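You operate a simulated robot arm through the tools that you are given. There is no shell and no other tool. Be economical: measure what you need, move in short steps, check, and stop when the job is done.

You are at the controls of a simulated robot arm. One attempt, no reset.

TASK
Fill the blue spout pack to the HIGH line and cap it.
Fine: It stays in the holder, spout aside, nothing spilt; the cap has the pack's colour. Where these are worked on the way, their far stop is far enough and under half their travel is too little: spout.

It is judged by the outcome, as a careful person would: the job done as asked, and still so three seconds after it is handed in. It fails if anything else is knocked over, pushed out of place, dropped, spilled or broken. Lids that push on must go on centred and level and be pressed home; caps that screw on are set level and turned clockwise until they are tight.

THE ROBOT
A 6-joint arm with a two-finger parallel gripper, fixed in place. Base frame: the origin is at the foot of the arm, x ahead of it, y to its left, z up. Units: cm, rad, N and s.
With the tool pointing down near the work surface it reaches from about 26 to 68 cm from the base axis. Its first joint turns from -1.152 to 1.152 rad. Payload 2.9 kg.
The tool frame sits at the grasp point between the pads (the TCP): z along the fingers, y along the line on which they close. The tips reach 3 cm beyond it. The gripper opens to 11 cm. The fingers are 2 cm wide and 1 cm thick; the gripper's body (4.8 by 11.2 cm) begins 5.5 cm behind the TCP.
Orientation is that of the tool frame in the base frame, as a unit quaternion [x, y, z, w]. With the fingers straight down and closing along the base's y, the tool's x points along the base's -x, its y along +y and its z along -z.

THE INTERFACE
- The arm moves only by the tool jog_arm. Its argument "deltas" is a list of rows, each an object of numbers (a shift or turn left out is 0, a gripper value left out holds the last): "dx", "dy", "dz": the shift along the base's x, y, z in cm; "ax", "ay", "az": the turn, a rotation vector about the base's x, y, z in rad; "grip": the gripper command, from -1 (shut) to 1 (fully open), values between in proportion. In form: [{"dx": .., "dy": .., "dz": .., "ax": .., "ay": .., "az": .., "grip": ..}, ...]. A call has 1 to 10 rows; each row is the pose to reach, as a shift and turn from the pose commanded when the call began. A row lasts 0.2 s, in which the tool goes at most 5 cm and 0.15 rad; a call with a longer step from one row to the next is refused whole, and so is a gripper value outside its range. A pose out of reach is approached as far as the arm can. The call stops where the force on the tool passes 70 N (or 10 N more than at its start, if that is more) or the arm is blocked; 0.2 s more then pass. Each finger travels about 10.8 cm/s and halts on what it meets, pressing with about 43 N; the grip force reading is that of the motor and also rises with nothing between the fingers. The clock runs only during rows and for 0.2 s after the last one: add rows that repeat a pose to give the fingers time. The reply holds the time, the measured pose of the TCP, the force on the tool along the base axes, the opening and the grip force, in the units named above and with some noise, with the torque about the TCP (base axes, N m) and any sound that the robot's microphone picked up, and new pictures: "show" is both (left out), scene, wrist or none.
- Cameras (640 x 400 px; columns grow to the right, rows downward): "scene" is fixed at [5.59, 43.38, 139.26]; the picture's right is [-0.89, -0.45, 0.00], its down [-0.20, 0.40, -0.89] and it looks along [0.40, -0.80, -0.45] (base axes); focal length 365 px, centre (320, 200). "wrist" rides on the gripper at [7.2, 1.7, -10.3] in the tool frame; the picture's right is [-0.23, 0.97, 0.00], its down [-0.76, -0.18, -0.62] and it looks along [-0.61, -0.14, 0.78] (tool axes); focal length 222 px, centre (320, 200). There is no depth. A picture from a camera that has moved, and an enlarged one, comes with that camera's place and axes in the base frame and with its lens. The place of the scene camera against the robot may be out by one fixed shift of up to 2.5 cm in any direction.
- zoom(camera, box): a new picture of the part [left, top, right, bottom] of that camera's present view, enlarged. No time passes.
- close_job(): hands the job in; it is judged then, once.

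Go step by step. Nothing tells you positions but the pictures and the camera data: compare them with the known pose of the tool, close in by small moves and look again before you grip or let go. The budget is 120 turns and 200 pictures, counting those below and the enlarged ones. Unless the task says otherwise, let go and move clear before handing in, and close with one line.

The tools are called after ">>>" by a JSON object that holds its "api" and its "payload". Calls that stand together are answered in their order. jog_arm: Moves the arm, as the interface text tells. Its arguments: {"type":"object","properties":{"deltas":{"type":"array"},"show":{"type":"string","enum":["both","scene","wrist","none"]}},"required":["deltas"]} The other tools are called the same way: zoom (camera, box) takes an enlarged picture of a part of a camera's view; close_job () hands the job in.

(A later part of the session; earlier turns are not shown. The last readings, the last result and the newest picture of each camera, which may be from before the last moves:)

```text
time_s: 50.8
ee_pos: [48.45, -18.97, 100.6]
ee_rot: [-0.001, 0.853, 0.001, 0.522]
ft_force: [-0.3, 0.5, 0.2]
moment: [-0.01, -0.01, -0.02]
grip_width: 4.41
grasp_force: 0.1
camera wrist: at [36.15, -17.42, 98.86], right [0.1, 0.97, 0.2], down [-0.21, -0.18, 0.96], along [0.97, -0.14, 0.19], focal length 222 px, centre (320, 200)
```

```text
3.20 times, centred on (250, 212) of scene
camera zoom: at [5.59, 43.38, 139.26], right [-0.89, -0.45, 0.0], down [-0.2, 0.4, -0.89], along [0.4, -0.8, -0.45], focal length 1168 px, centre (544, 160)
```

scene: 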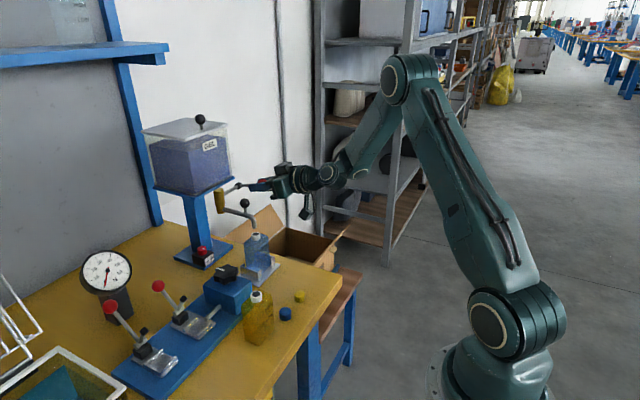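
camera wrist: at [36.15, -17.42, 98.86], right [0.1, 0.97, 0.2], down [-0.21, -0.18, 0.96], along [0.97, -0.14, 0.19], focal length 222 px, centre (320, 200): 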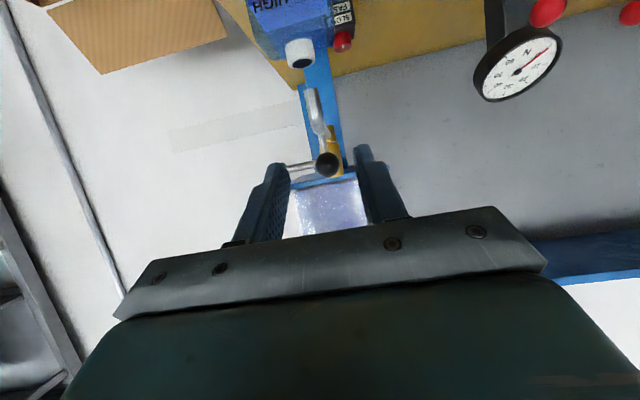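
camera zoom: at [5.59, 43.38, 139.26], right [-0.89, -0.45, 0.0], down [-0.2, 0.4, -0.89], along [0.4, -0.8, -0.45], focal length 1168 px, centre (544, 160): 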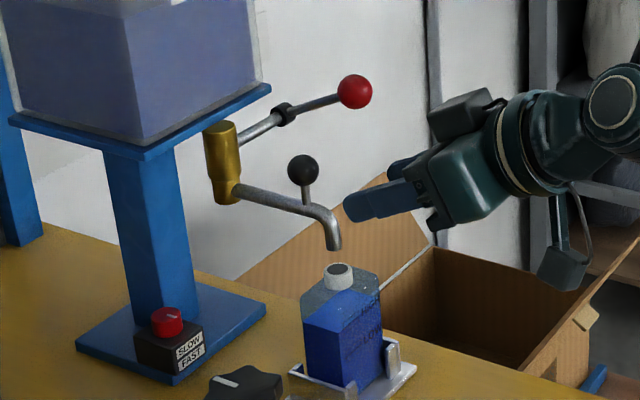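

The knob is at about (57.2,-19.1,99.75). I'll re-grip it.

>>> {"api": "jog_arm", "payload": {"deltas": [{"dx": 4, "dz": 0}, {"dx": 7.85, "dz": -0.4}, {"dx": 7.85, "dz": -0.4, "grip": -0.5}, {"dx": 7.85, "dz": -0.4, "grip": -0.75}, {"dx": 7.85, "dz": -0.4, "grip": -0.9}, {"dx": 7.85, "dz": -0.4, "grip": -0.9}], "show": "none"}}

>>> {"api": "jog_arm", "payload": {"deltas": [{"dx": 0.03, "dy": 0.7}, {"dx": 0.12, "dy": 1.4}, {"dx": 0.27, "dy": 2.07}, {"dx": 0.48, "dy": 2.74}, {"dx": 0.75, "dy": 3.38}, {"dx": 1.07, "dy": 4.0}], "show": "wrist"}}

```text
time_s: 52.2
ee_pos: [56.39, -19.02, 100.21]
ee_rot: [-0.001, 0.853, 0.002, 0.522]
ft_force: [1.3, 16.3, 0.4]
moment: [0.08, 0.09, 0.24]
grip_width: 2.29
grasp_force: 45.3
```

```text
time_s: 53.6
ee_pos: [57.63, -15.18, 100.18]
ee_rot: [0.002, 0.853, -0.001, 0.522]
ft_force: [-1.2, -6.0, -5.7]
moment: [-0.01, 0.05, -0.44]
grip_width: 2.29
grasp_force: 44.5
camera wrist: at [45.12, -13.51, 98.44], right [0.1, 0.97, 0.2], down [-0.21, -0.18, 0.96], along [0.97, -0.14, 0.18], focal length 222 px, centre (320, 200)
```

wrist: 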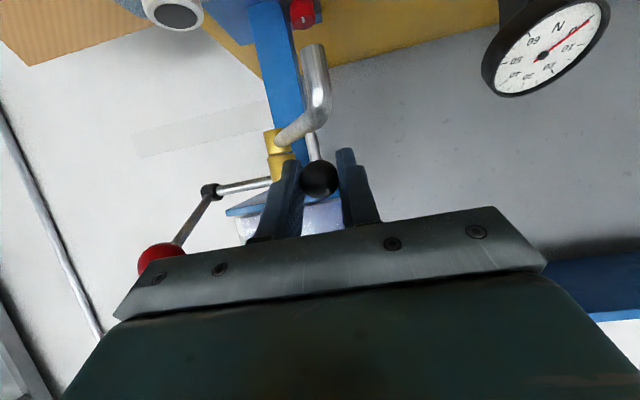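

Swinging well; I'll continue to the aside stop.

>>> {"api": "jog_arm", "payload": {"deltas": [{"dx": 0.38, "dy": 0.59}, {"dx": 0.98, "dy": 1.35}, {"dx": 1.68, "dy": 2.04}, {"dx": 2.46, "dy": 2.63}, {"dx": 3.3, "dy": 3.13}, {"dx": 4.19, "dy": 3.52}, {"dx": 5.13, "dy": 3.79}, {"dx": 6.09, "dy": 3.92}, {"dx": 6.79, "dy": 3.95}], "show": "wrist"}}

>>> {"api": "zoom", "payload": {"camera": "scene", "box": [180, 150, 300, 275]}}

```text
time_s: 55.6
ee_pos: [64.18, -11.19, 100.33]
ee_rot: [0.0, 0.853, 0.0, 0.522]
ft_force: [-11.7, -12.8, -3.8]
moment: [-0.08, -0.18, -0.26]
grip_width: 2.31
grasp_force: 44.7
camera wrist: at [51.88, -9.61, 98.52], right [0.11, 0.97, 0.2], down [-0.21, -0.18, 0.96], along [0.97, -0.14, 0.18], focal length 222 px, centre (320, 200)
```

wrist: 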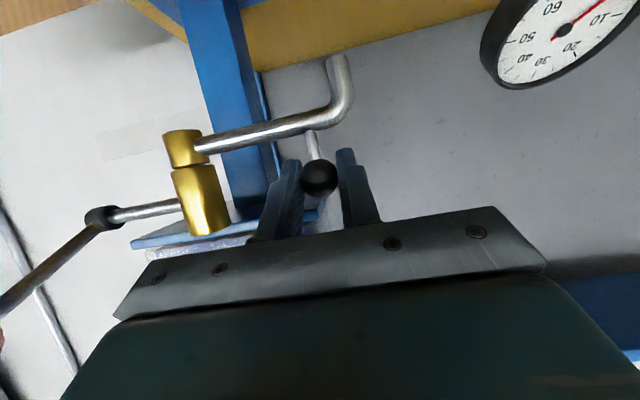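

```text
3.20 times, centred on (240, 212) of scene
camera zoom: at [5.56, 43.35, 139.27], right [-0.89, -0.45, 0.0], down [-0.2, 0.4, -0.89], along [0.4, -0.8, -0.45], focal length 1168 px, centre (576, 160)
```

zoom: 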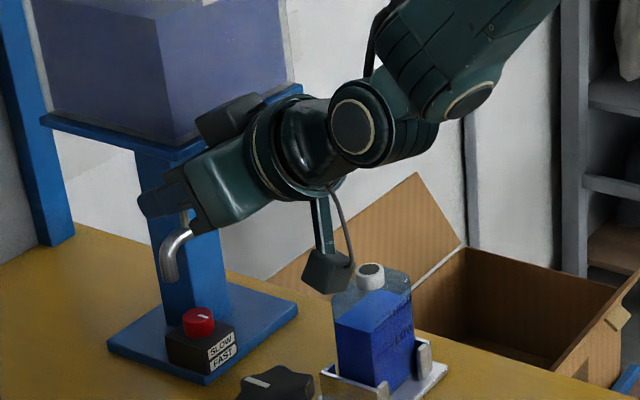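

The spout is aside again. I'll release, back off and turn the tool vertical toward the blue cap.

>>> {"api": "jog_arm", "payload": {"deltas": [{"dy": 0.05, "grip": -0.5}, {"dy": 0.05, "grip": -0.4}, {"dx": -2.7, "dz": 1.3}, {"dx": -7, "dy": 0.5, "dz": 3}, {"dx": -11.5, "dy": 1, "dz": 4}, {"dx": -16, "dy": 2, "dz": 4}, {"dx": -20, "dy": 2, "dz": 4}, {"dx": -24, "dy": 2, "dz": 4}], "show": "none"}}

>>> {"api": "jog_arm", "payload": {"deltas": [{"ay": 0.14}, {"ay": 0.28}, {"ay": 0.42}, {"ay": 0.56}, {"ay": 0.7}, {"ay": 0.84}, {"ay": 0.98}, {"ay": 1.1}, {"ay": 1.1, "dz": -3}], "show": "both"}}

>>> {"api": "zoom", "payload": {"camera": "wrist", "box": [220, 60, 420, 220]}}

>>> {"api": "zoom", "payload": {"camera": "scene", "box": [180, 150, 300, 275]}}

```text
time_s: 57.4
ee_pos: [40.52, -9.2, 104.72]
ee_rot: [-0.001, 0.853, 0.001, 0.522]
ft_force: [1.5, -0.3, -0.2]
moment: [0.0, 0.01, 0.01]
grip_width: 3.29
grasp_force: 0.0
out of reach, approached as far as the arm can: row 8
```

```text
time_s: 59.4
ee_pos: [40.73, -9.33, 101.42]
ee_rot: [0.0, 1.0, 0.0, 0.001]
ft_force: [0.5, 0.8, 0.0]
moment: [0.01, 0.01, 0.0]
grip_width: 3.31
grasp_force: 0.0
camera wrist: at [33.63, -7.78, 111.71], right [0.23, 0.97, 0.0], down [0.76, -0.18, 0.62], along [0.61, -0.14, -0.78], focal length 222 px, centre (320, 200)
```

scene: 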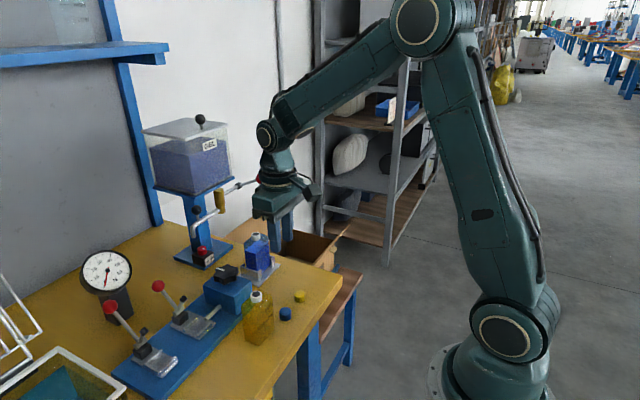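
wrist: 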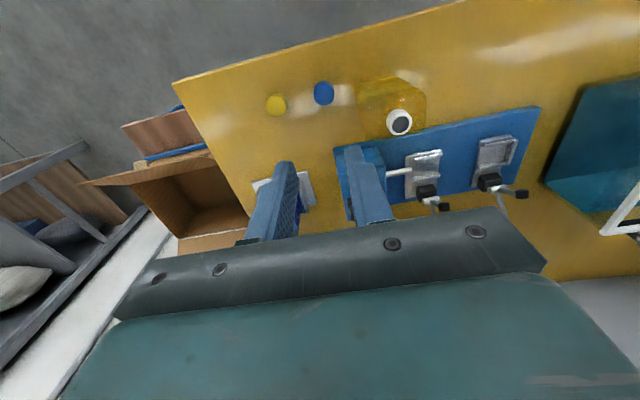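

```text
2.50 times, centred on (320, 140) of wrist
camera zoom: at [33.63, -7.78, 111.71], right [0.23, 0.97, 0.0], down [0.76, -0.18, 0.62], along [0.61, -0.14, -0.78], focal length 555 px, centre (320, 350)
```

zoom: 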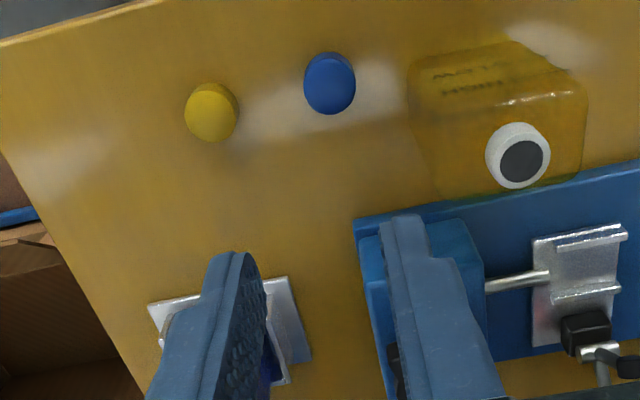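

```text
3.20 times, centred on (240, 212) of scene
camera zoom: at [5.59, 43.38, 139.26], right [-0.89, -0.45, 0.0], down [-0.2, 0.4, -0.89], along [0.4, -0.8, -0.45], focal length 1168 px, centre (576, 160)
```

zoom: 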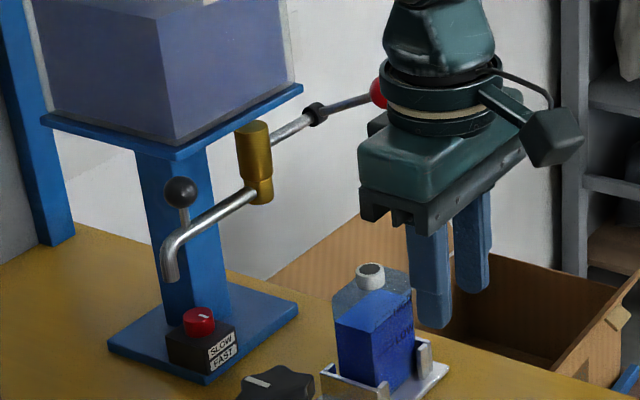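

The spout is aside, and the blue cap is at about (40.8,-8.8). I'll look closely at the cap and neck to see whether it screws or pushes on.

>>> {"api": "zoom", "payload": {"camera": "scene", "box": [275, 285, 315, 325]}}

>>> {"api": "zoom", "payload": {"camera": "scene", "box": [240, 225, 275, 260]}}

>>> {"api": "zoom", "payload": {"camera": "wrist", "box": [255, 65, 435, 145]}}

```text
10.00 times, centred on (295, 305) of scene
camera zoom: at [5.59, 43.38, 139.26], right [-0.89, -0.45, 0.0], down [-0.2, 0.4, -0.89], along [0.4, -0.8, -0.45], focal length 3650 px, centre (570, -850)
```

zoom: 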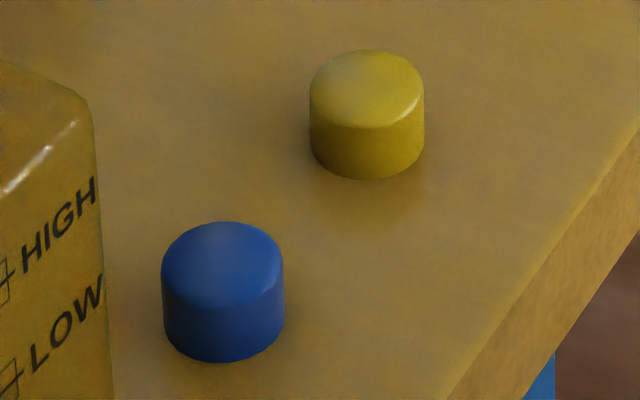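

```text
11.43 times, centred on (258, 242) of scene
camera zoom: at [5.59, 43.38, 139.26], right [-0.89, -0.45, 0.0], down [-0.2, 0.4, -0.89], along [0.4, -0.8, -0.45], focal length 4171 px, centre (1034, -286)
```

zoom: 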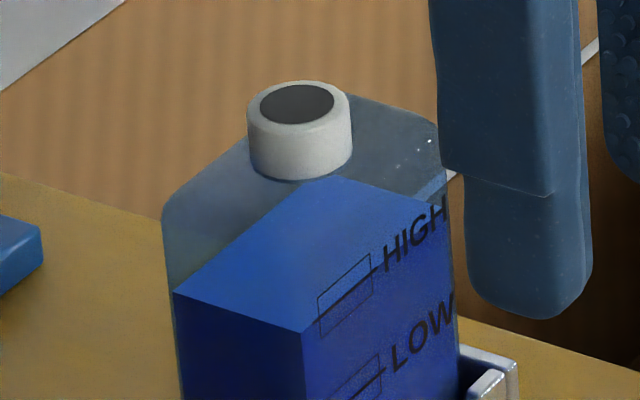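

```text
3.56 times, centred on (345, 105) of wrist
camera zoom: at [33.63, -7.78, 111.71], right [0.23, 0.97, 0.0], down [0.76, -0.18, 0.62], along [0.61, -0.14, -0.78], focal length 790 px, centre (231, 538)
```

zoom: 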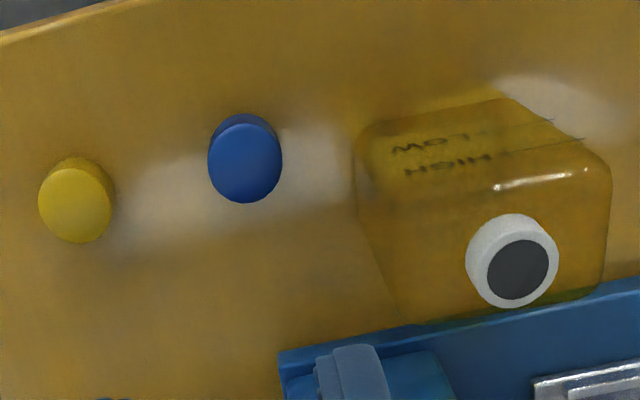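

Both the cap and the neck are smooth, and the cap is about 2.7 across and 1.8 high. The yellow pack stands close by, so I'll turn the gripper +90° to close along x with the camera on the free side.

>>> {"api": "jog_arm", "payload": {"deltas": [{"az": 0.15}, {"az": 0.3}, {"az": 0.45}, {"az": 0.6}, {"az": 0.75}, {"az": 0.9}, {"az": 1.05}, {"az": 1.2}, {"az": 1.35}, {"az": 1.5}], "show": "none"}}

>>> {"api": "jog_arm", "payload": {"deltas": [{"az": 0.0708, "dz": -2, "grip": -0.15}, {"az": 0.0708, "dy": 0.5, "dz": -6}, {"az": 0.0708, "dy": 0.5, "dz": -9}], "show": "both"}}

>>> {"api": "zoom", "payload": {"camera": "wrist", "box": [220, 60, 420, 220]}}

```text
time_s: 61.6
ee_pos: [40.8, -9.32, 101.41]
ee_rot: [-0.683, 0.731, 0.0, 0.0]
ft_force: [0.3, -0.3, -0.5]
moment: [-0.03, 0.0, -0.02]
grip_width: 3.29
grasp_force: 0.0
```

```text
time_s: 62.4
ee_pos: [40.68, -8.69, 92.43]
ee_rot: [0.707, -0.707, 0.001, 0.0]
ft_force: [-0.4, 0.5, 0.2]
moment: [0.04, 0.02, -0.02]
grip_width: 4.66
grasp_force: 0.0
camera wrist: at [39.15, -16.08, 102.68], right [-0.97, 0.23, 0.0], down [0.18, 0.76, 0.62], along [0.14, 0.61, -0.78], focal length 222 px, centre (320, 200)
```

scene: 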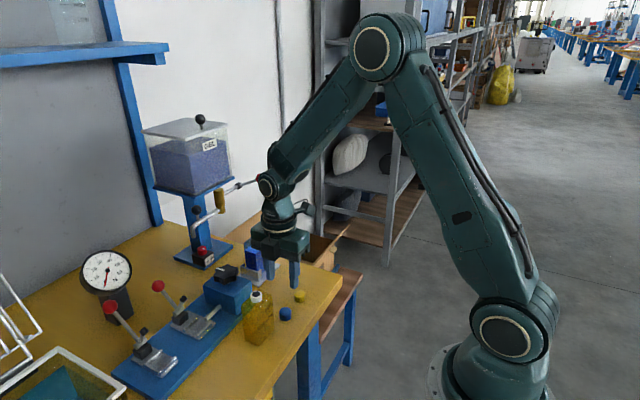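
wrist: 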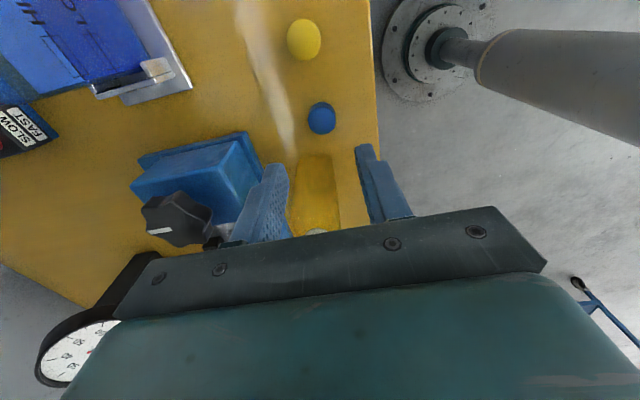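

```text
2.50 times, centred on (320, 140) of wrist
camera zoom: at [39.15, -16.08, 102.68], right [-0.97, 0.23, 0.0], down [0.18, 0.76, 0.62], along [0.14, 0.61, -0.78], focal length 555 px, centre (320, 350)
```

zoom: 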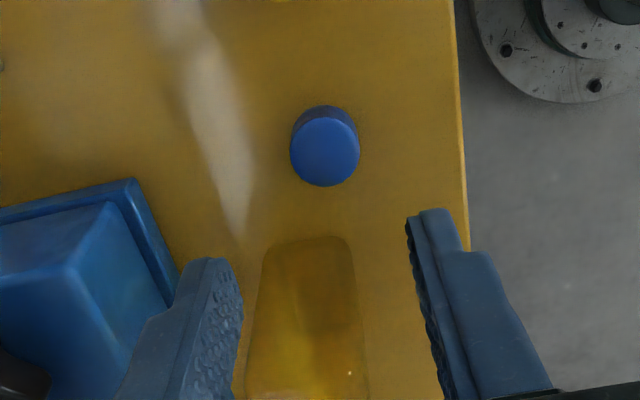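

The cap is centred. I'll descend to just above grip height and check.

>>> {"api": "jog_arm", "payload": {"deltas": [{"dz": -4}, {"dz": -7.5}, {"dz": -9}], "show": "wrist"}}

>>> {"api": "zoom", "payload": {"camera": "scene", "box": [250, 265, 330, 345]}}

>>> {"api": "zoom", "payload": {"camera": "wrist", "box": [220, 100, 420, 240]}}

```text
time_s: 63.2
ee_pos: [40.89, -8.79, 83.78]
ee_rot: [0.707, -0.707, 0.003, -0.002]
ft_force: [-10.6, -3.8, 41.9]
moment: [2.02, -0.78, 0.42]
grip_width: 4.66
grasp_force: 0.1
camera wrist: at [39.3, -16.23, 94.04], right [-0.97, 0.23, -0.01], down [0.17, 0.76, 0.62], along [0.15, 0.61, -0.78], focal length 222 px, centre (320, 200)
```

wrist: 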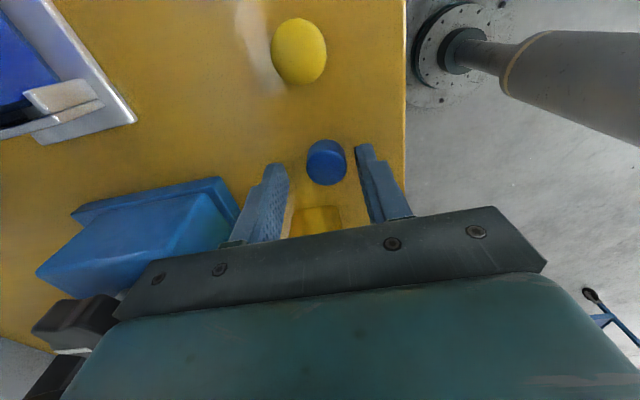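

```text
5.00 times, centred on (290, 305) of scene
camera zoom: at [5.51, 43.38, 139.26], right [-0.89, -0.45, 0.0], down [-0.2, 0.4, -0.89], along [0.4, -0.8, -0.45], focal length 1825 px, centre (470, -325)
```

zoom: 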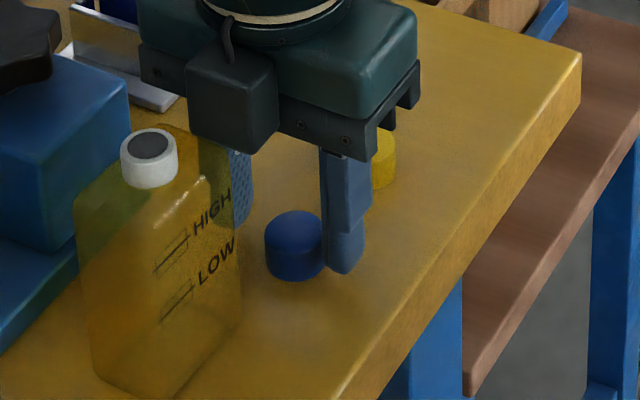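

```text
2.86 times, centred on (320, 170) of wrist
camera zoom: at [39.3, -16.23, 94.04], right [-0.97, 0.23, -0.01], down [0.17, 0.76, 0.62], along [0.15, 0.61, -0.78], focal length 635 px, centre (320, 286)
```

zoom: 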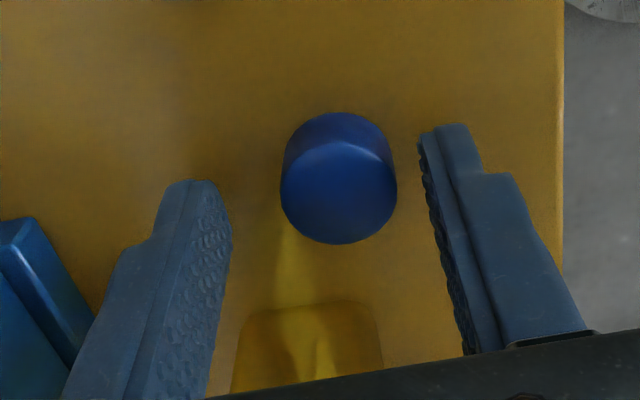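

The hand housing lightly touched the yellow pack's neck: the moment puts the contact near (42.8,-4). I'm lifting straight up now to check that the pack is undisturbed.

>>> {"api": "jog_arm", "payload": {"deltas": [{"dz": 3}, {"dz": 8}], "show": "both"}}

>>> {"api": "zoom", "payload": {"camera": "scene", "box": [220, 250, 340, 350]}}

```text
time_s: 63.8
ee_pos: [40.76, -8.69, 91.48]
ee_rot: [-0.707, 0.708, 0.001, -0.001]
ft_force: [-0.9, 0.7, -0.1]
moment: [-0.06, -0.01, 0.0]
grip_width: 4.69
grasp_force: 0.1
camera wrist: at [39.33, -16.11, 101.72], right [-0.97, 0.23, 0.0], down [0.18, 0.76, 0.62], along [0.14, 0.61, -0.78], focal length 222 px, centre (320, 200)
```

scene: 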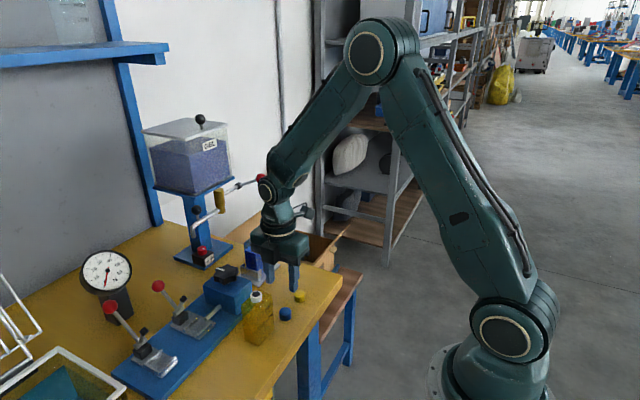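
wrist: 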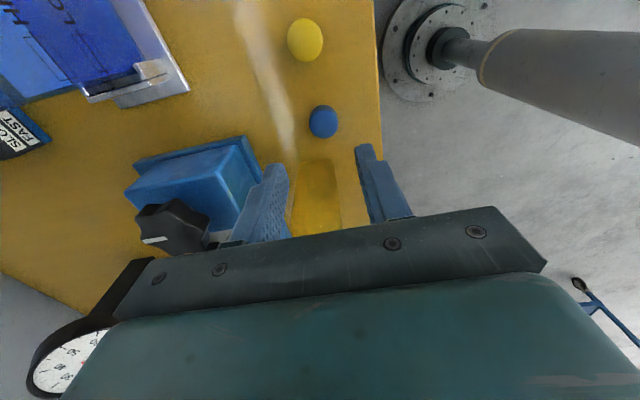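

```text
4.00 times, centred on (280, 300) of scene
camera zoom: at [5.59, 43.38, 139.26], right [-0.89, -0.45, 0.0], down [-0.2, 0.4, -0.89], along [0.4, -0.8, -0.45], focal length 1460 px, centre (480, -200)
```

zoom: 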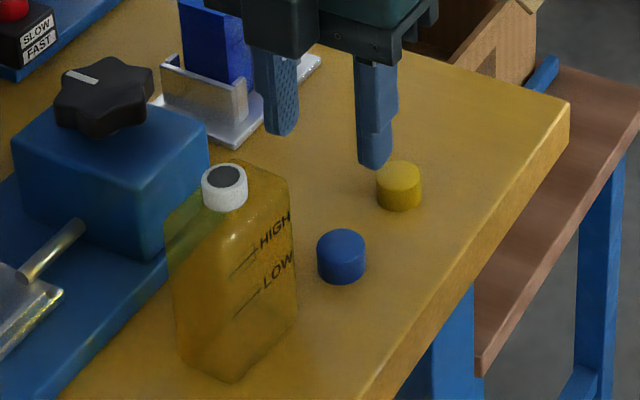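

The yellow pack is where it was, since its pixel position hasn't changed. I'll tilt the hand away from it by 0.3 rad, pick up the cap tilted, and set it down in open space for a clean regrip.

>>> {"api": "jog_arm", "payload": {"deltas": [{"ax": 0.15, "dy": -0.4, "dz": -1}, {"ax": 0.3, "dy": -0.75, "dz": -4}, {"ax": 0.3, "dy": -0.75, "dz": -6.5}], "show": "wrist"}}

>>> {"api": "zoom", "payload": {"camera": "wrist", "box": [220, 100, 420, 240]}}

>>> {"api": "zoom", "payload": {"camera": "scene", "box": [240, 255, 320, 335]}}

```text
time_s: 64.6
ee_pos: [40.8, -9.66, 84.95]
ee_rot: [-0.699, 0.699, 0.106, 0.105]
ft_force: [0.9, -0.3, -0.7]
moment: [0.03, 0.01, -0.01]
grip_width: 4.66
grasp_force: 0.0
camera wrist: at [39.32, -19.82, 92.52], right [-0.97, 0.22, 0.07], down [0.18, 0.54, 0.82], along [0.14, 0.81, -0.57], focal length 222 px, centre (320, 200)
```

wrist: 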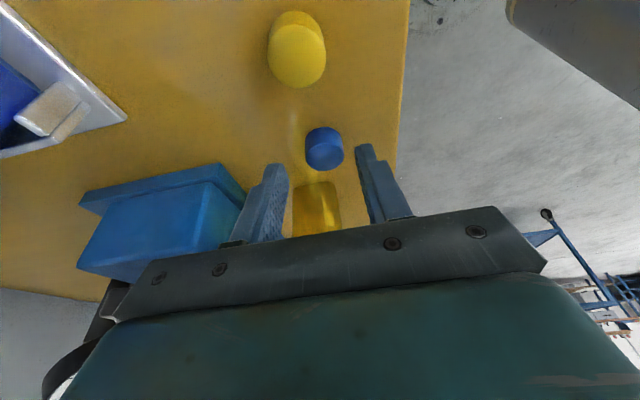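

```text
2.86 times, centred on (320, 170) of wrist
camera zoom: at [39.32, -19.82, 92.52], right [-0.97, 0.22, 0.07], down [0.18, 0.54, 0.82], along [0.14, 0.81, -0.57], focal length 635 px, centre (320, 286)
```

zoom: 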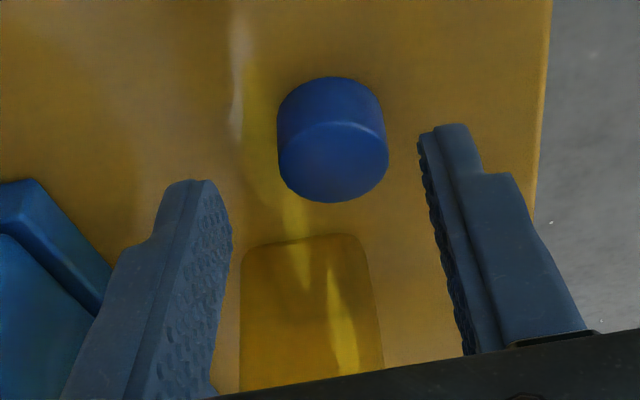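

```text
5.00 times, centred on (280, 295) of scene
camera zoom: at [5.59, 43.38, 139.26], right [-0.89, -0.45, 0.0], down [-0.2, 0.4, -0.89], along [0.4, -0.8, -0.45], focal length 1825 px, centre (520, -275)
```

zoom: 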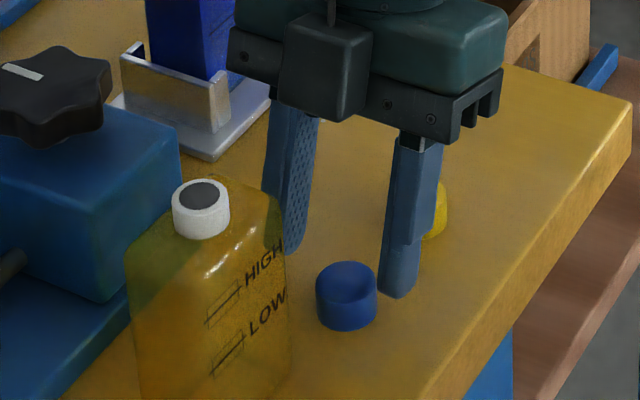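

The cap is between the fingers and clearances look good. I'll lower and close.

>>> {"api": "jog_arm", "payload": {"deltas": [{"dy": 0.15, "dz": -1.2}, {"dy": 0.15, "dz": -2.2}, {"dy": 0.15, "dz": -2.2, "grip": -0.4}, {"dy": 0.15, "dz": -2.2, "grip": -0.6}, {"dy": 0.15, "dz": -2.2, "grip": -0.75}, {"dy": 0.15, "dz": -2.2, "grip": -0.75}], "show": "wrist"}}

>>> {"api": "zoom", "payload": {"camera": "scene", "box": [240, 255, 320, 335]}}

```text
time_s: 65.5
ee_pos: [40.91, -9.5, 83.05]
ee_rot: [0.7, -0.698, -0.105, -0.107]
ft_force: [-1.4, -1.5, 7.0]
moment: [-0.05, 0.14, -0.03]
grip_width: 2.55
grasp_force: 4.0
stopped in row 4: the force on the tool passed its limit at 73 N (the readings are from after the stop); the commanded pose is now the measured one
camera wrist: at [39.34, -19.6, 90.79], right [-0.97, 0.22, 0.06], down [0.17, 0.54, 0.82], along [0.14, 0.81, -0.57], focal length 222 px, centre (320, 200)
```

wrist: 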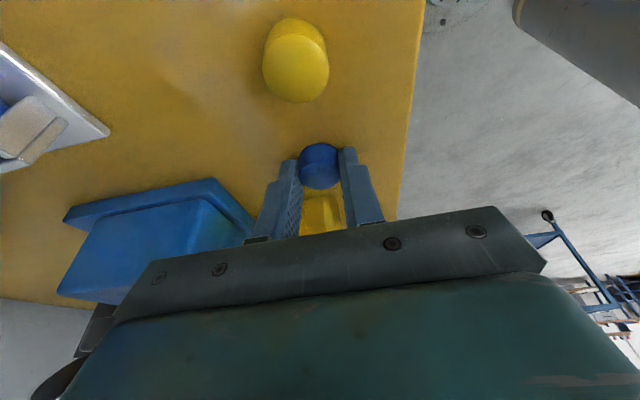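

```text
5.00 times, centred on (280, 295) of scene
camera zoom: at [5.58, 43.38, 139.26], right [-0.89, -0.45, 0.0], down [-0.2, 0.4, -0.89], along [0.4, -0.8, -0.45], focal length 1825 px, centre (520, -275)
```

zoom: 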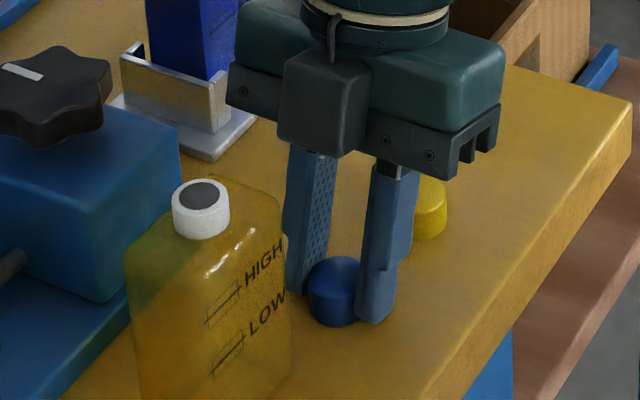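

The tips touched the table, so the table is at about z=79.8, a bit higher than I thought. The cap is between the pads. I'll rise 0.4 and finish gripping.

>>> {"api": "jog_arm", "payload": {"deltas": [{"dz": 0.4, "grip": -0.6}, {"dz": 0.4, "grip": -0.8}, {"dz": 0.4, "grip": -0.8}], "show": "wrist"}}

>>> {"api": "zoom", "payload": {"camera": "wrist", "box": [260, 120, 380, 220]}}

```text
time_s: 66.3
ee_pos: [40.87, -9.46, 83.56]
ee_rot: [0.7, -0.698, -0.106, -0.106]
ft_force: [-0.5, 0.2, -0.2]
moment: [-0.01, 0.01, 0.0]
grip_width: 1.18
grasp_force: 42.7
camera wrist: at [39.36, -19.57, 91.18], right [-0.97, 0.22, 0.07], down [0.17, 0.54, 0.82], along [0.14, 0.81, -0.57], focal length 222 px, centre (320, 200)
```

wrist: 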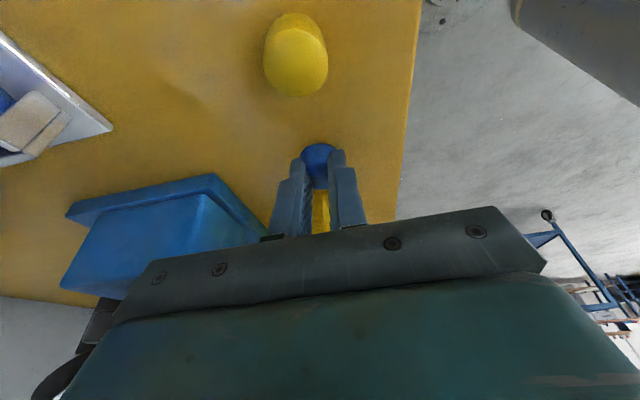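

```text
4.00 times, centred on (320, 170) of wrist
camera zoom: at [39.36, -19.57, 91.18], right [-0.97, 0.22, 0.07], down [0.17, 0.54, 0.82], along [0.14, 0.81, -0.57], focal length 888 px, centre (320, 320)
```

zoom: 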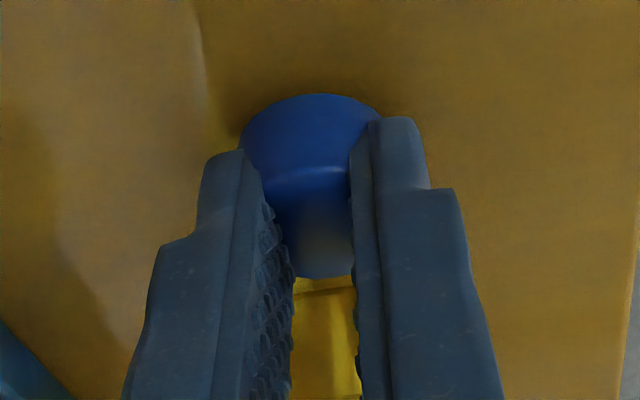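

The pads slipped onto a chord of the cap, with the cap too far toward -y. I'll open and re-measure.

>>> {"api": "jog_arm", "payload": {"deltas": [{"grip": -0.5}, {"grip": -0.2}, {"dz": 2, "grip": -0.2}, {"dz": 4, "grip": -0.2}], "show": "wrist"}}

>>> {"api": "zoom", "payload": {"camera": "wrist", "box": [220, 100, 420, 240]}}

>>> {"api": "zoom", "payload": {"camera": "scene", "box": [240, 255, 320, 335]}}

```text
time_s: 67.3
ee_pos: [41.04, -9.59, 87.48]
ee_rot: [0.699, -0.699, -0.106, -0.107]
ft_force: [-1.1, -1.5, 1.1]
moment: [0.02, 0.0, 0.01]
grip_width: 4.4
grasp_force: 0.1
camera wrist: at [39.46, -19.65, 95.23], right [-0.97, 0.22, 0.07], down [0.18, 0.54, 0.82], along [0.14, 0.81, -0.57], focal length 222 px, centre (320, 200)
```

wrist: 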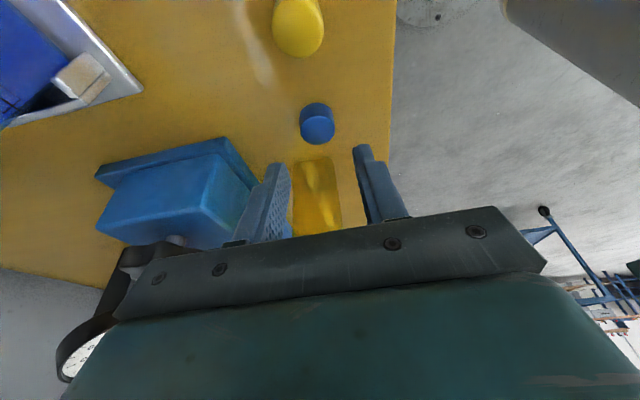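

```text
2.86 times, centred on (320, 170) of wrist
camera zoom: at [39.46, -19.65, 95.23], right [-0.97, 0.22, 0.07], down [0.18, 0.54, 0.82], along [0.14, 0.81, -0.57], focal length 635 px, centre (320, 286)
```

zoom: 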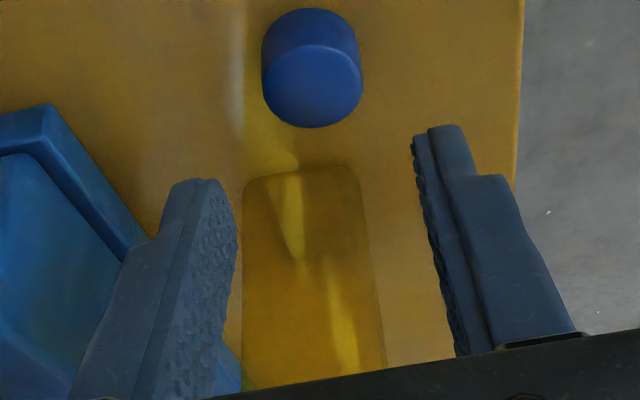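

```text
5.00 times, centred on (280, 295) of scene
camera zoom: at [5.59, 43.38, 139.26], right [-0.89, -0.45, 0.0], down [-0.2, 0.4, -0.89], along [0.4, -0.8, -0.45], focal length 1825 px, centre (520, -275)
```

zoom: 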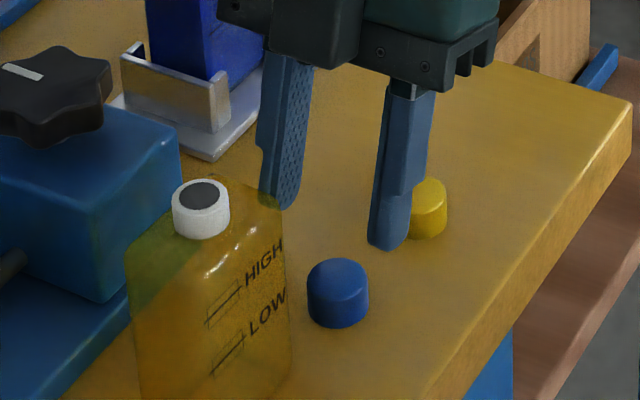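

The fingers had closed above the cap, since 1.1 is the commanded width. So the cap top is at about 80.5 and the table at about 78.6. I'll go lower this time.

>>> {"api": "jog_arm", "payload": {"deltas": [{"dy": 0.3, "dz": -2.5}, {"dy": 0.3, "dz": -4.2}, {"dy": 0.3, "dz": -5.2}], "show": "wrist"}}

>>> {"api": "zoom", "payload": {"camera": "wrist", "box": [220, 100, 420, 240]}}

>>> {"api": "zoom", "payload": {"camera": "scene", "box": [240, 255, 320, 335]}}

```text
time_s: 68.1
ee_pos: [41.18, -9.15, 83.18]
ee_rot: [0.7, -0.698, -0.105, -0.109]
ft_force: [-8.1, -0.5, 11.5]
moment: [-0.04, 0.5, 0.04]
grip_width: 4.79
grasp_force: 4.7
stopped in row 3: the force on the tool passed its limit at 91 N (the readings are from after the stop); the commanded pose is now the measured one
camera wrist: at [39.54, -19.34, 90.77], right [-0.97, 0.21, 0.06], down [0.17, 0.54, 0.82], along [0.14, 0.81, -0.56], focal length 222 px, centre (320, 200)
```

wrist: 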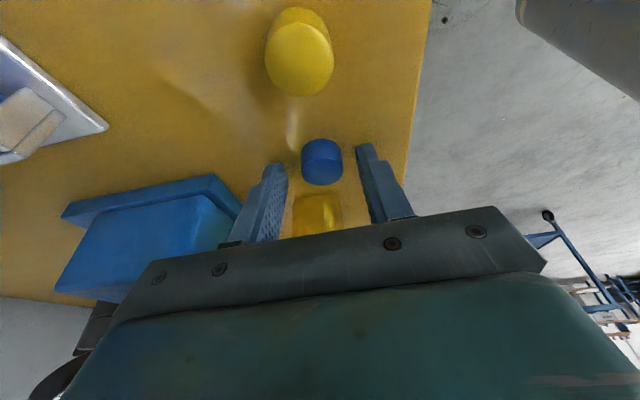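

```text
2.86 times, centred on (320, 170) of wrist
camera zoom: at [39.54, -19.34, 90.77], right [-0.97, 0.21, 0.06], down [0.17, 0.54, 0.82], along [0.14, 0.81, -0.56], focal length 635 px, centre (320, 286)
```

zoom: 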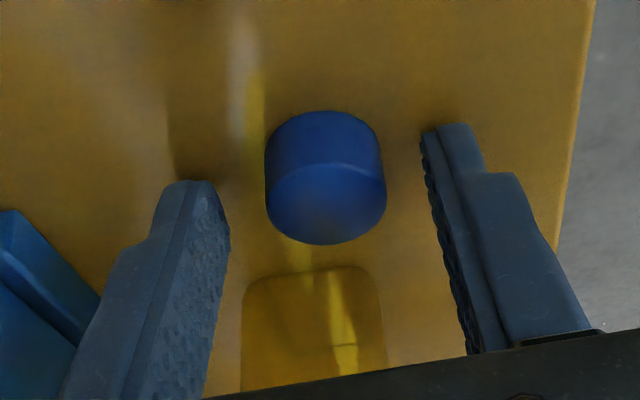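

```text
5.00 times, centred on (280, 295) of scene
camera zoom: at [5.56, 43.38, 139.26], right [-0.89, -0.45, 0.0], down [-0.2, 0.4, -0.89], along [0.4, -0.8, -0.45], focal length 1825 px, centre (520, -275)
```

zoom: 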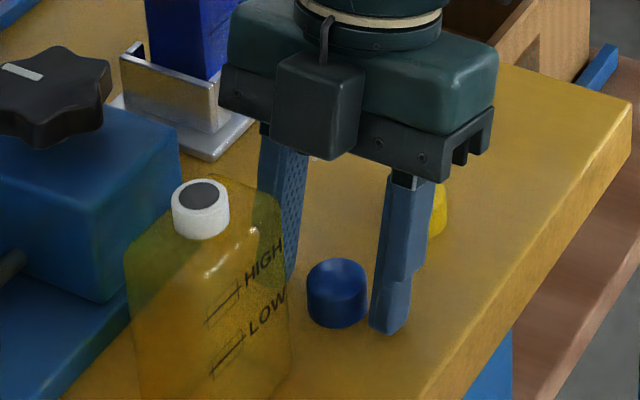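

Actually the stop was table contact, with the tip corner at about 79.9. So the cap top is at about 81.7 and its centre at about y=-9.35, and my grip was too far toward +y. I'll rise 0.3, shift -0.85 in y and look.

>>> {"api": "jog_arm", "payload": {"deltas": [{"dz": 0.35, "grip": -0.15}, {"dx": -0.1, "dy": -0.4, "dz": 0.35}, {"dx": -0.1, "dy": -0.85, "dz": 0.35}], "show": "wrist"}}

>>> {"api": "zoom", "payload": {"camera": "wrist", "box": [220, 100, 420, 240]}}

```text
time_s: 68.9
ee_pos: [41.05, -10.15, 83.27]
ee_rot: [0.7, -0.698, -0.103, -0.111]
ft_force: [0.0, -0.6, -0.2]
moment: [0.04, -0.01, 0.0]
grip_width: 4.65
grasp_force: 0.0
camera wrist: at [39.48, -20.23, 91.05], right [-0.97, 0.21, 0.06], down [0.17, 0.54, 0.82], along [0.15, 0.81, -0.56], focal length 222 px, centre (320, 200)
```

wrist: 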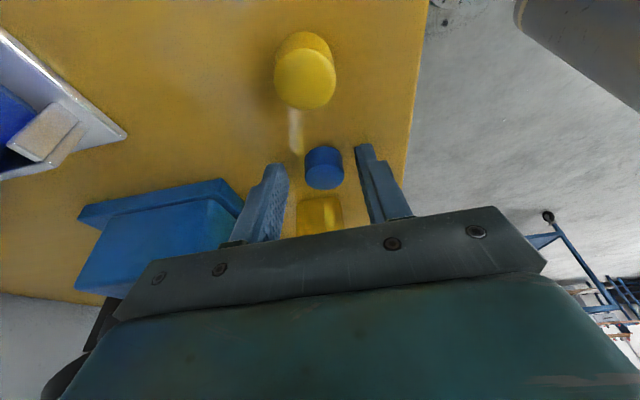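

```text
2.86 times, centred on (320, 170) of wrist
camera zoom: at [39.48, -20.23, 91.05], right [-0.97, 0.21, 0.06], down [0.17, 0.54, 0.82], along [0.15, 0.81, -0.56], focal length 635 px, centre (320, 286)
```

zoom: 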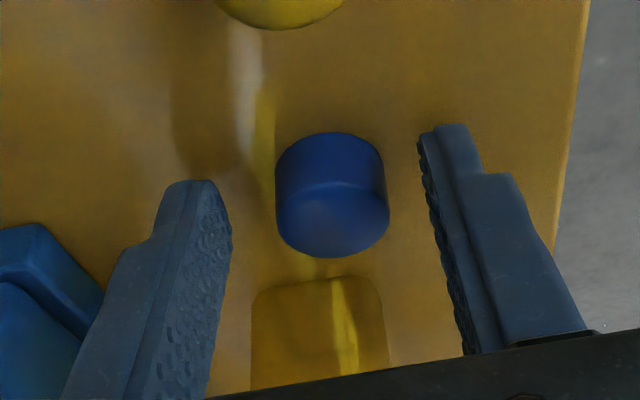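

>>> {"api": "jog_arm", "payload": {"deltas": [{"grip": -0.4}, {"grip": -0.55}, {"grip": -0.7}, {"grip": -0.7}, {"grip": -0.7}], "show": "wrist"}}

>>> {"api": "zoom", "payload": {"camera": "wrist", "box": [260, 120, 380, 220]}}

>>> {"api": "zoom", "payload": {"camera": "scene", "box": [240, 255, 320, 335]}}

```text
time_s: 70.1
ee_pos: [41.02, -10.13, 83.43]
ee_rot: [0.7, -0.698, -0.103, -0.11]
ft_force: [-0.1, -0.2, 0.4]
moment: [-0.02, 0.03, 0.01]
grip_width: 1.86
grasp_force: 2.6
camera wrist: at [39.48, -20.23, 91.04], right [-0.98, 0.21, 0.06], down [0.17, 0.54, 0.82], along [0.15, 0.81, -0.56], focal length 222 px, centre (320, 200)
```

wrist: 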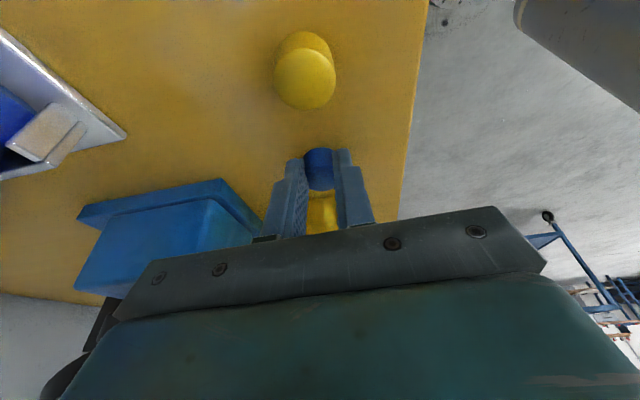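

```text
4.00 times, centred on (320, 170) of wrist
camera zoom: at [39.48, -20.23, 91.04], right [-0.98, 0.21, 0.06], down [0.17, 0.54, 0.82], along [0.15, 0.81, -0.56], focal length 888 px, centre (320, 320)
```

zoom: 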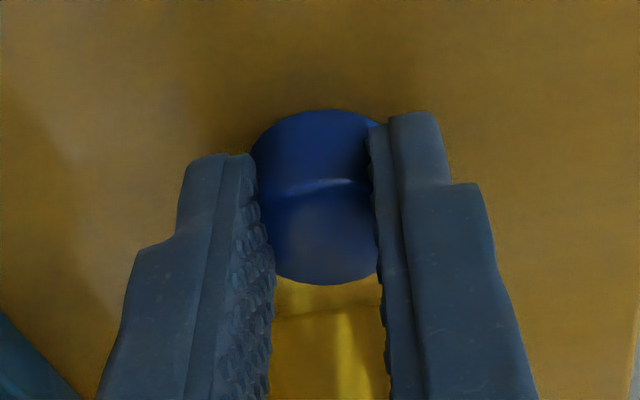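

```text
5.00 times, centred on (280, 295) of scene
camera zoom: at [5.59, 43.38, 139.26], right [-0.89, -0.45, 0.0], down [-0.2, 0.4, -0.89], along [0.4, -0.8, -0.45], focal length 1825 px, centre (520, -275)
```

zoom: 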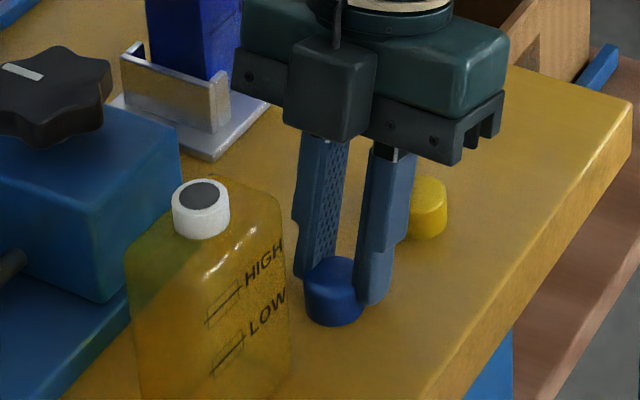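

I've reconciled the views: the cap is at about (41.15,-8.7), its top at about 81.3, the table at about 79.85. The tilted tip corners sat too high on the rim, so I'll reduce the tilt to 0.2 and grip lower.

>>> {"api": "jog_arm", "payload": {"deltas": [{"grip": -0.4}, {"grip": -0.15}, {"dz": 2}, {"dx": 0.1, "dy": 0.85, "dz": 2, "ax": -0.1}, {"dx": 0.1, "dy": 0.85, "dz": 0.5, "ax": -0.1}, {"dx": 0.1, "dy": 0.85, "dz": -0.2, "ax": -0.1}], "show": "wrist"}}

>>> {"api": "zoom", "payload": {"camera": "wrist", "box": [220, 100, 420, 240]}}

>>> {"api": "zoom", "payload": {"camera": "scene", "box": [240, 255, 320, 335]}}

```text
time_s: 71.5
ee_pos: [41.36, -9.2, 83.22]
ee_rot: [0.706, -0.701, -0.068, -0.074]
ft_force: [0.0, 0.2, 0.6]
moment: [-0.02, 0.03, 0.04]
grip_width: 4.69
grasp_force: 0.1
camera wrist: at [39.62, -18.5, 91.89], right [-0.98, 0.22, 0.04], down [0.17, 0.62, 0.77], along [0.15, 0.75, -0.64], focal length 222 px, centre (320, 200)
```

wrist: 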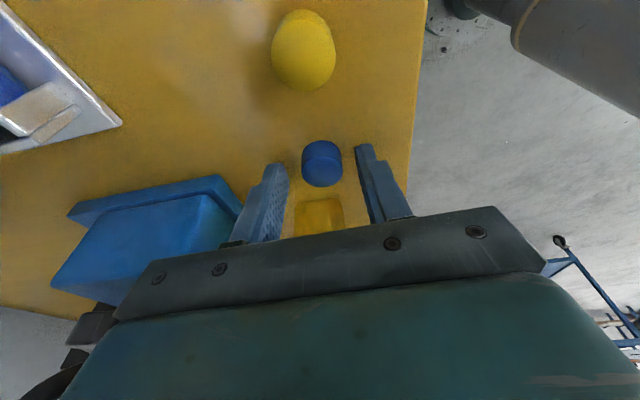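

```text
2.86 times, centred on (320, 170) of wrist
camera zoom: at [39.62, -18.5, 91.89], right [-0.98, 0.22, 0.04], down [0.17, 0.62, 0.77], along [0.15, 0.75, -0.64], focal length 635 px, centre (320, 286)
```

zoom: 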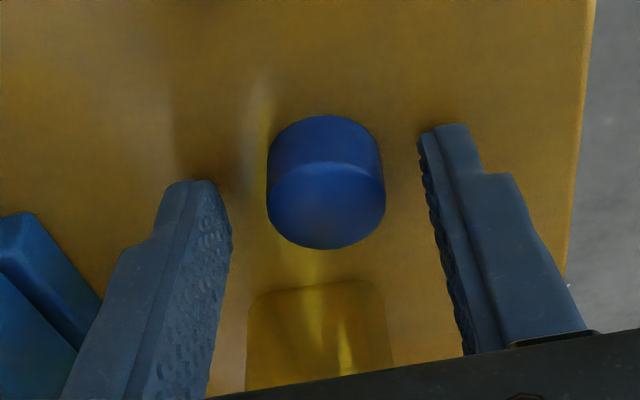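

```text
5.00 times, centred on (280, 295) of scene
camera zoom: at [5.59, 43.38, 139.26], right [-0.89, -0.45, 0.0], down [-0.2, 0.4, -0.89], along [0.4, -0.8, -0.45], focal length 1825 px, centre (520, -275)
```

zoom: 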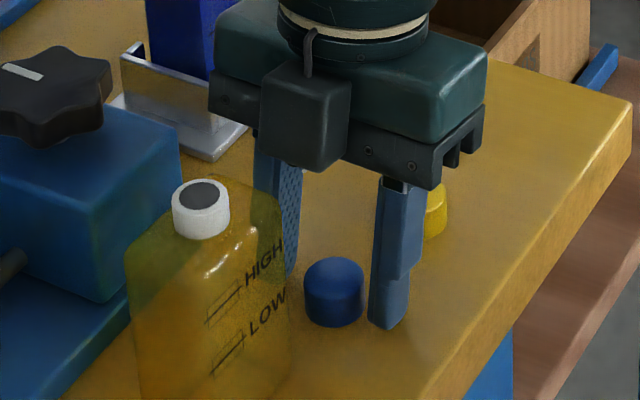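

>>> {"api": "jog_arm", "payload": {"deltas": [{"grip": -0.35}, {"grip": -0.5}, {"grip": -0.6}, {"grip": -0.65}, {"grip": -0.65}], "show": "wrist"}}

>>> {"api": "zoom", "payload": {"camera": "wrist", "box": [260, 120, 380, 220]}}

>>> {"api": "zoom", "payload": {"camera": "scene", "box": [240, 255, 320, 335]}}

```text
time_s: 72.7
ee_pos: [41.18, -9.2, 83.36]
ee_rot: [0.705, -0.702, -0.069, -0.075]
ft_force: [1.2, -0.6, -1.5]
moment: [-0.03, 0.05, 0.03]
grip_width: 2.12
grasp_force: 21.5
camera wrist: at [39.61, -18.5, 91.89], right [-0.98, 0.22, 0.04], down [0.17, 0.62, 0.77], along [0.15, 0.75, -0.64], focal length 222 px, centre (320, 200)
```

wrist: 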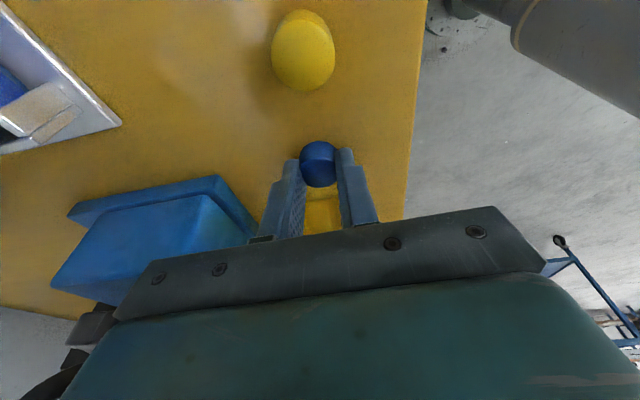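

```text
4.00 times, centred on (320, 170) of wrist
camera zoom: at [39.61, -18.5, 91.89], right [-0.98, 0.22, 0.04], down [0.17, 0.62, 0.77], along [0.15, 0.75, -0.64], focal length 888 px, centre (320, 320)
```

zoom: 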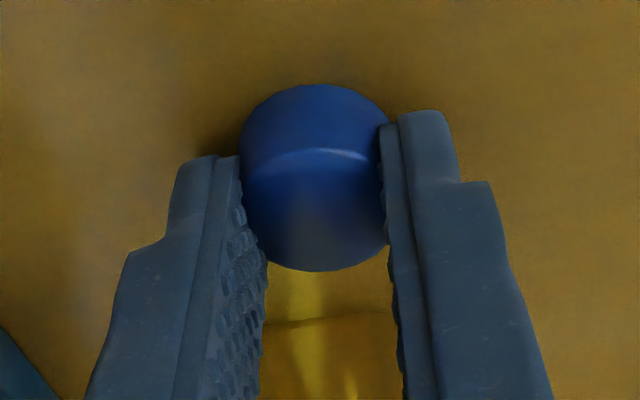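

```text
5.00 times, centred on (280, 295) of scene
camera zoom: at [5.59, 43.38, 139.26], right [-0.89, -0.45, 0.0], down [-0.2, 0.4, -0.89], along [0.4, -0.8, -0.45], focal length 1825 px, centre (520, -275)
```

zoom: 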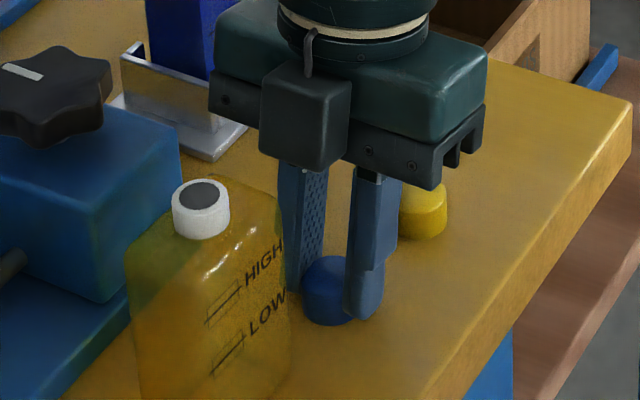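

It's holding something at 2.12 cm with 21 N. I'll lift a little to see whether the cap comes along.

>>> {"api": "jog_arm", "payload": {"deltas": [{"dz": 1}, {"dz": 2.5}, {"dz": 4}], "show": "wrist"}}

>>> {"api": "zoom", "payload": {"camera": "wrist", "box": [260, 120, 380, 220]}}

>>> {"api": "zoom", "payload": {"camera": "scene", "box": [240, 255, 320, 335]}}

```text
time_s: 73.5
ee_pos: [41.24, -9.17, 87.4]
ee_rot: [0.705, -0.702, -0.069, -0.076]
ft_force: [-0.3, -0.4, 0.4]
moment: [0.03, 0.01, -0.02]
grip_width: 2.1
grasp_force: 10.5
camera wrist: at [39.62, -18.48, 95.96], right [-0.98, 0.22, 0.04], down [0.17, 0.62, 0.77], along [0.15, 0.75, -0.64], focal length 222 px, centre (320, 200)
```

wrist: 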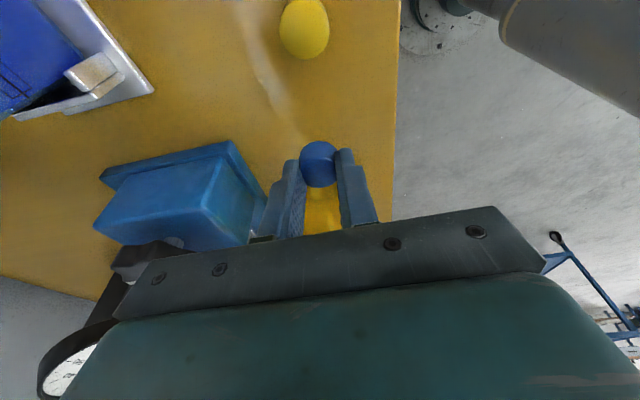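

```text
4.00 times, centred on (320, 170) of wrist
camera zoom: at [39.62, -18.48, 95.96], right [-0.98, 0.22, 0.04], down [0.17, 0.62, 0.77], along [0.15, 0.75, -0.64], focal length 888 px, centre (320, 320)
```

zoom: 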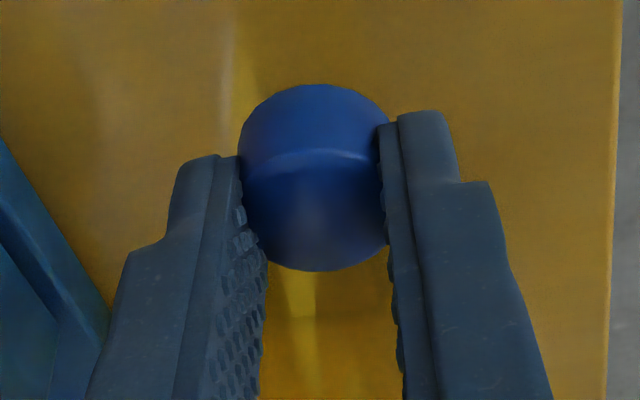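

```text
5.00 times, centred on (280, 295) of scene
camera zoom: at [5.59, 43.38, 139.26], right [-0.89, -0.45, 0.0], down [-0.2, 0.4, -0.89], along [0.4, -0.8, -0.45], focal length 1825 px, centre (520, -275)
```

zoom: 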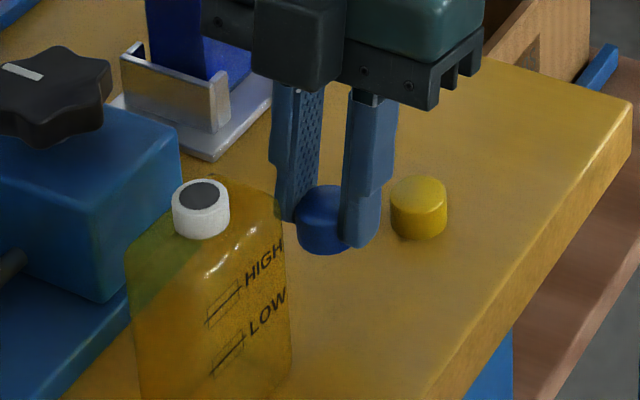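

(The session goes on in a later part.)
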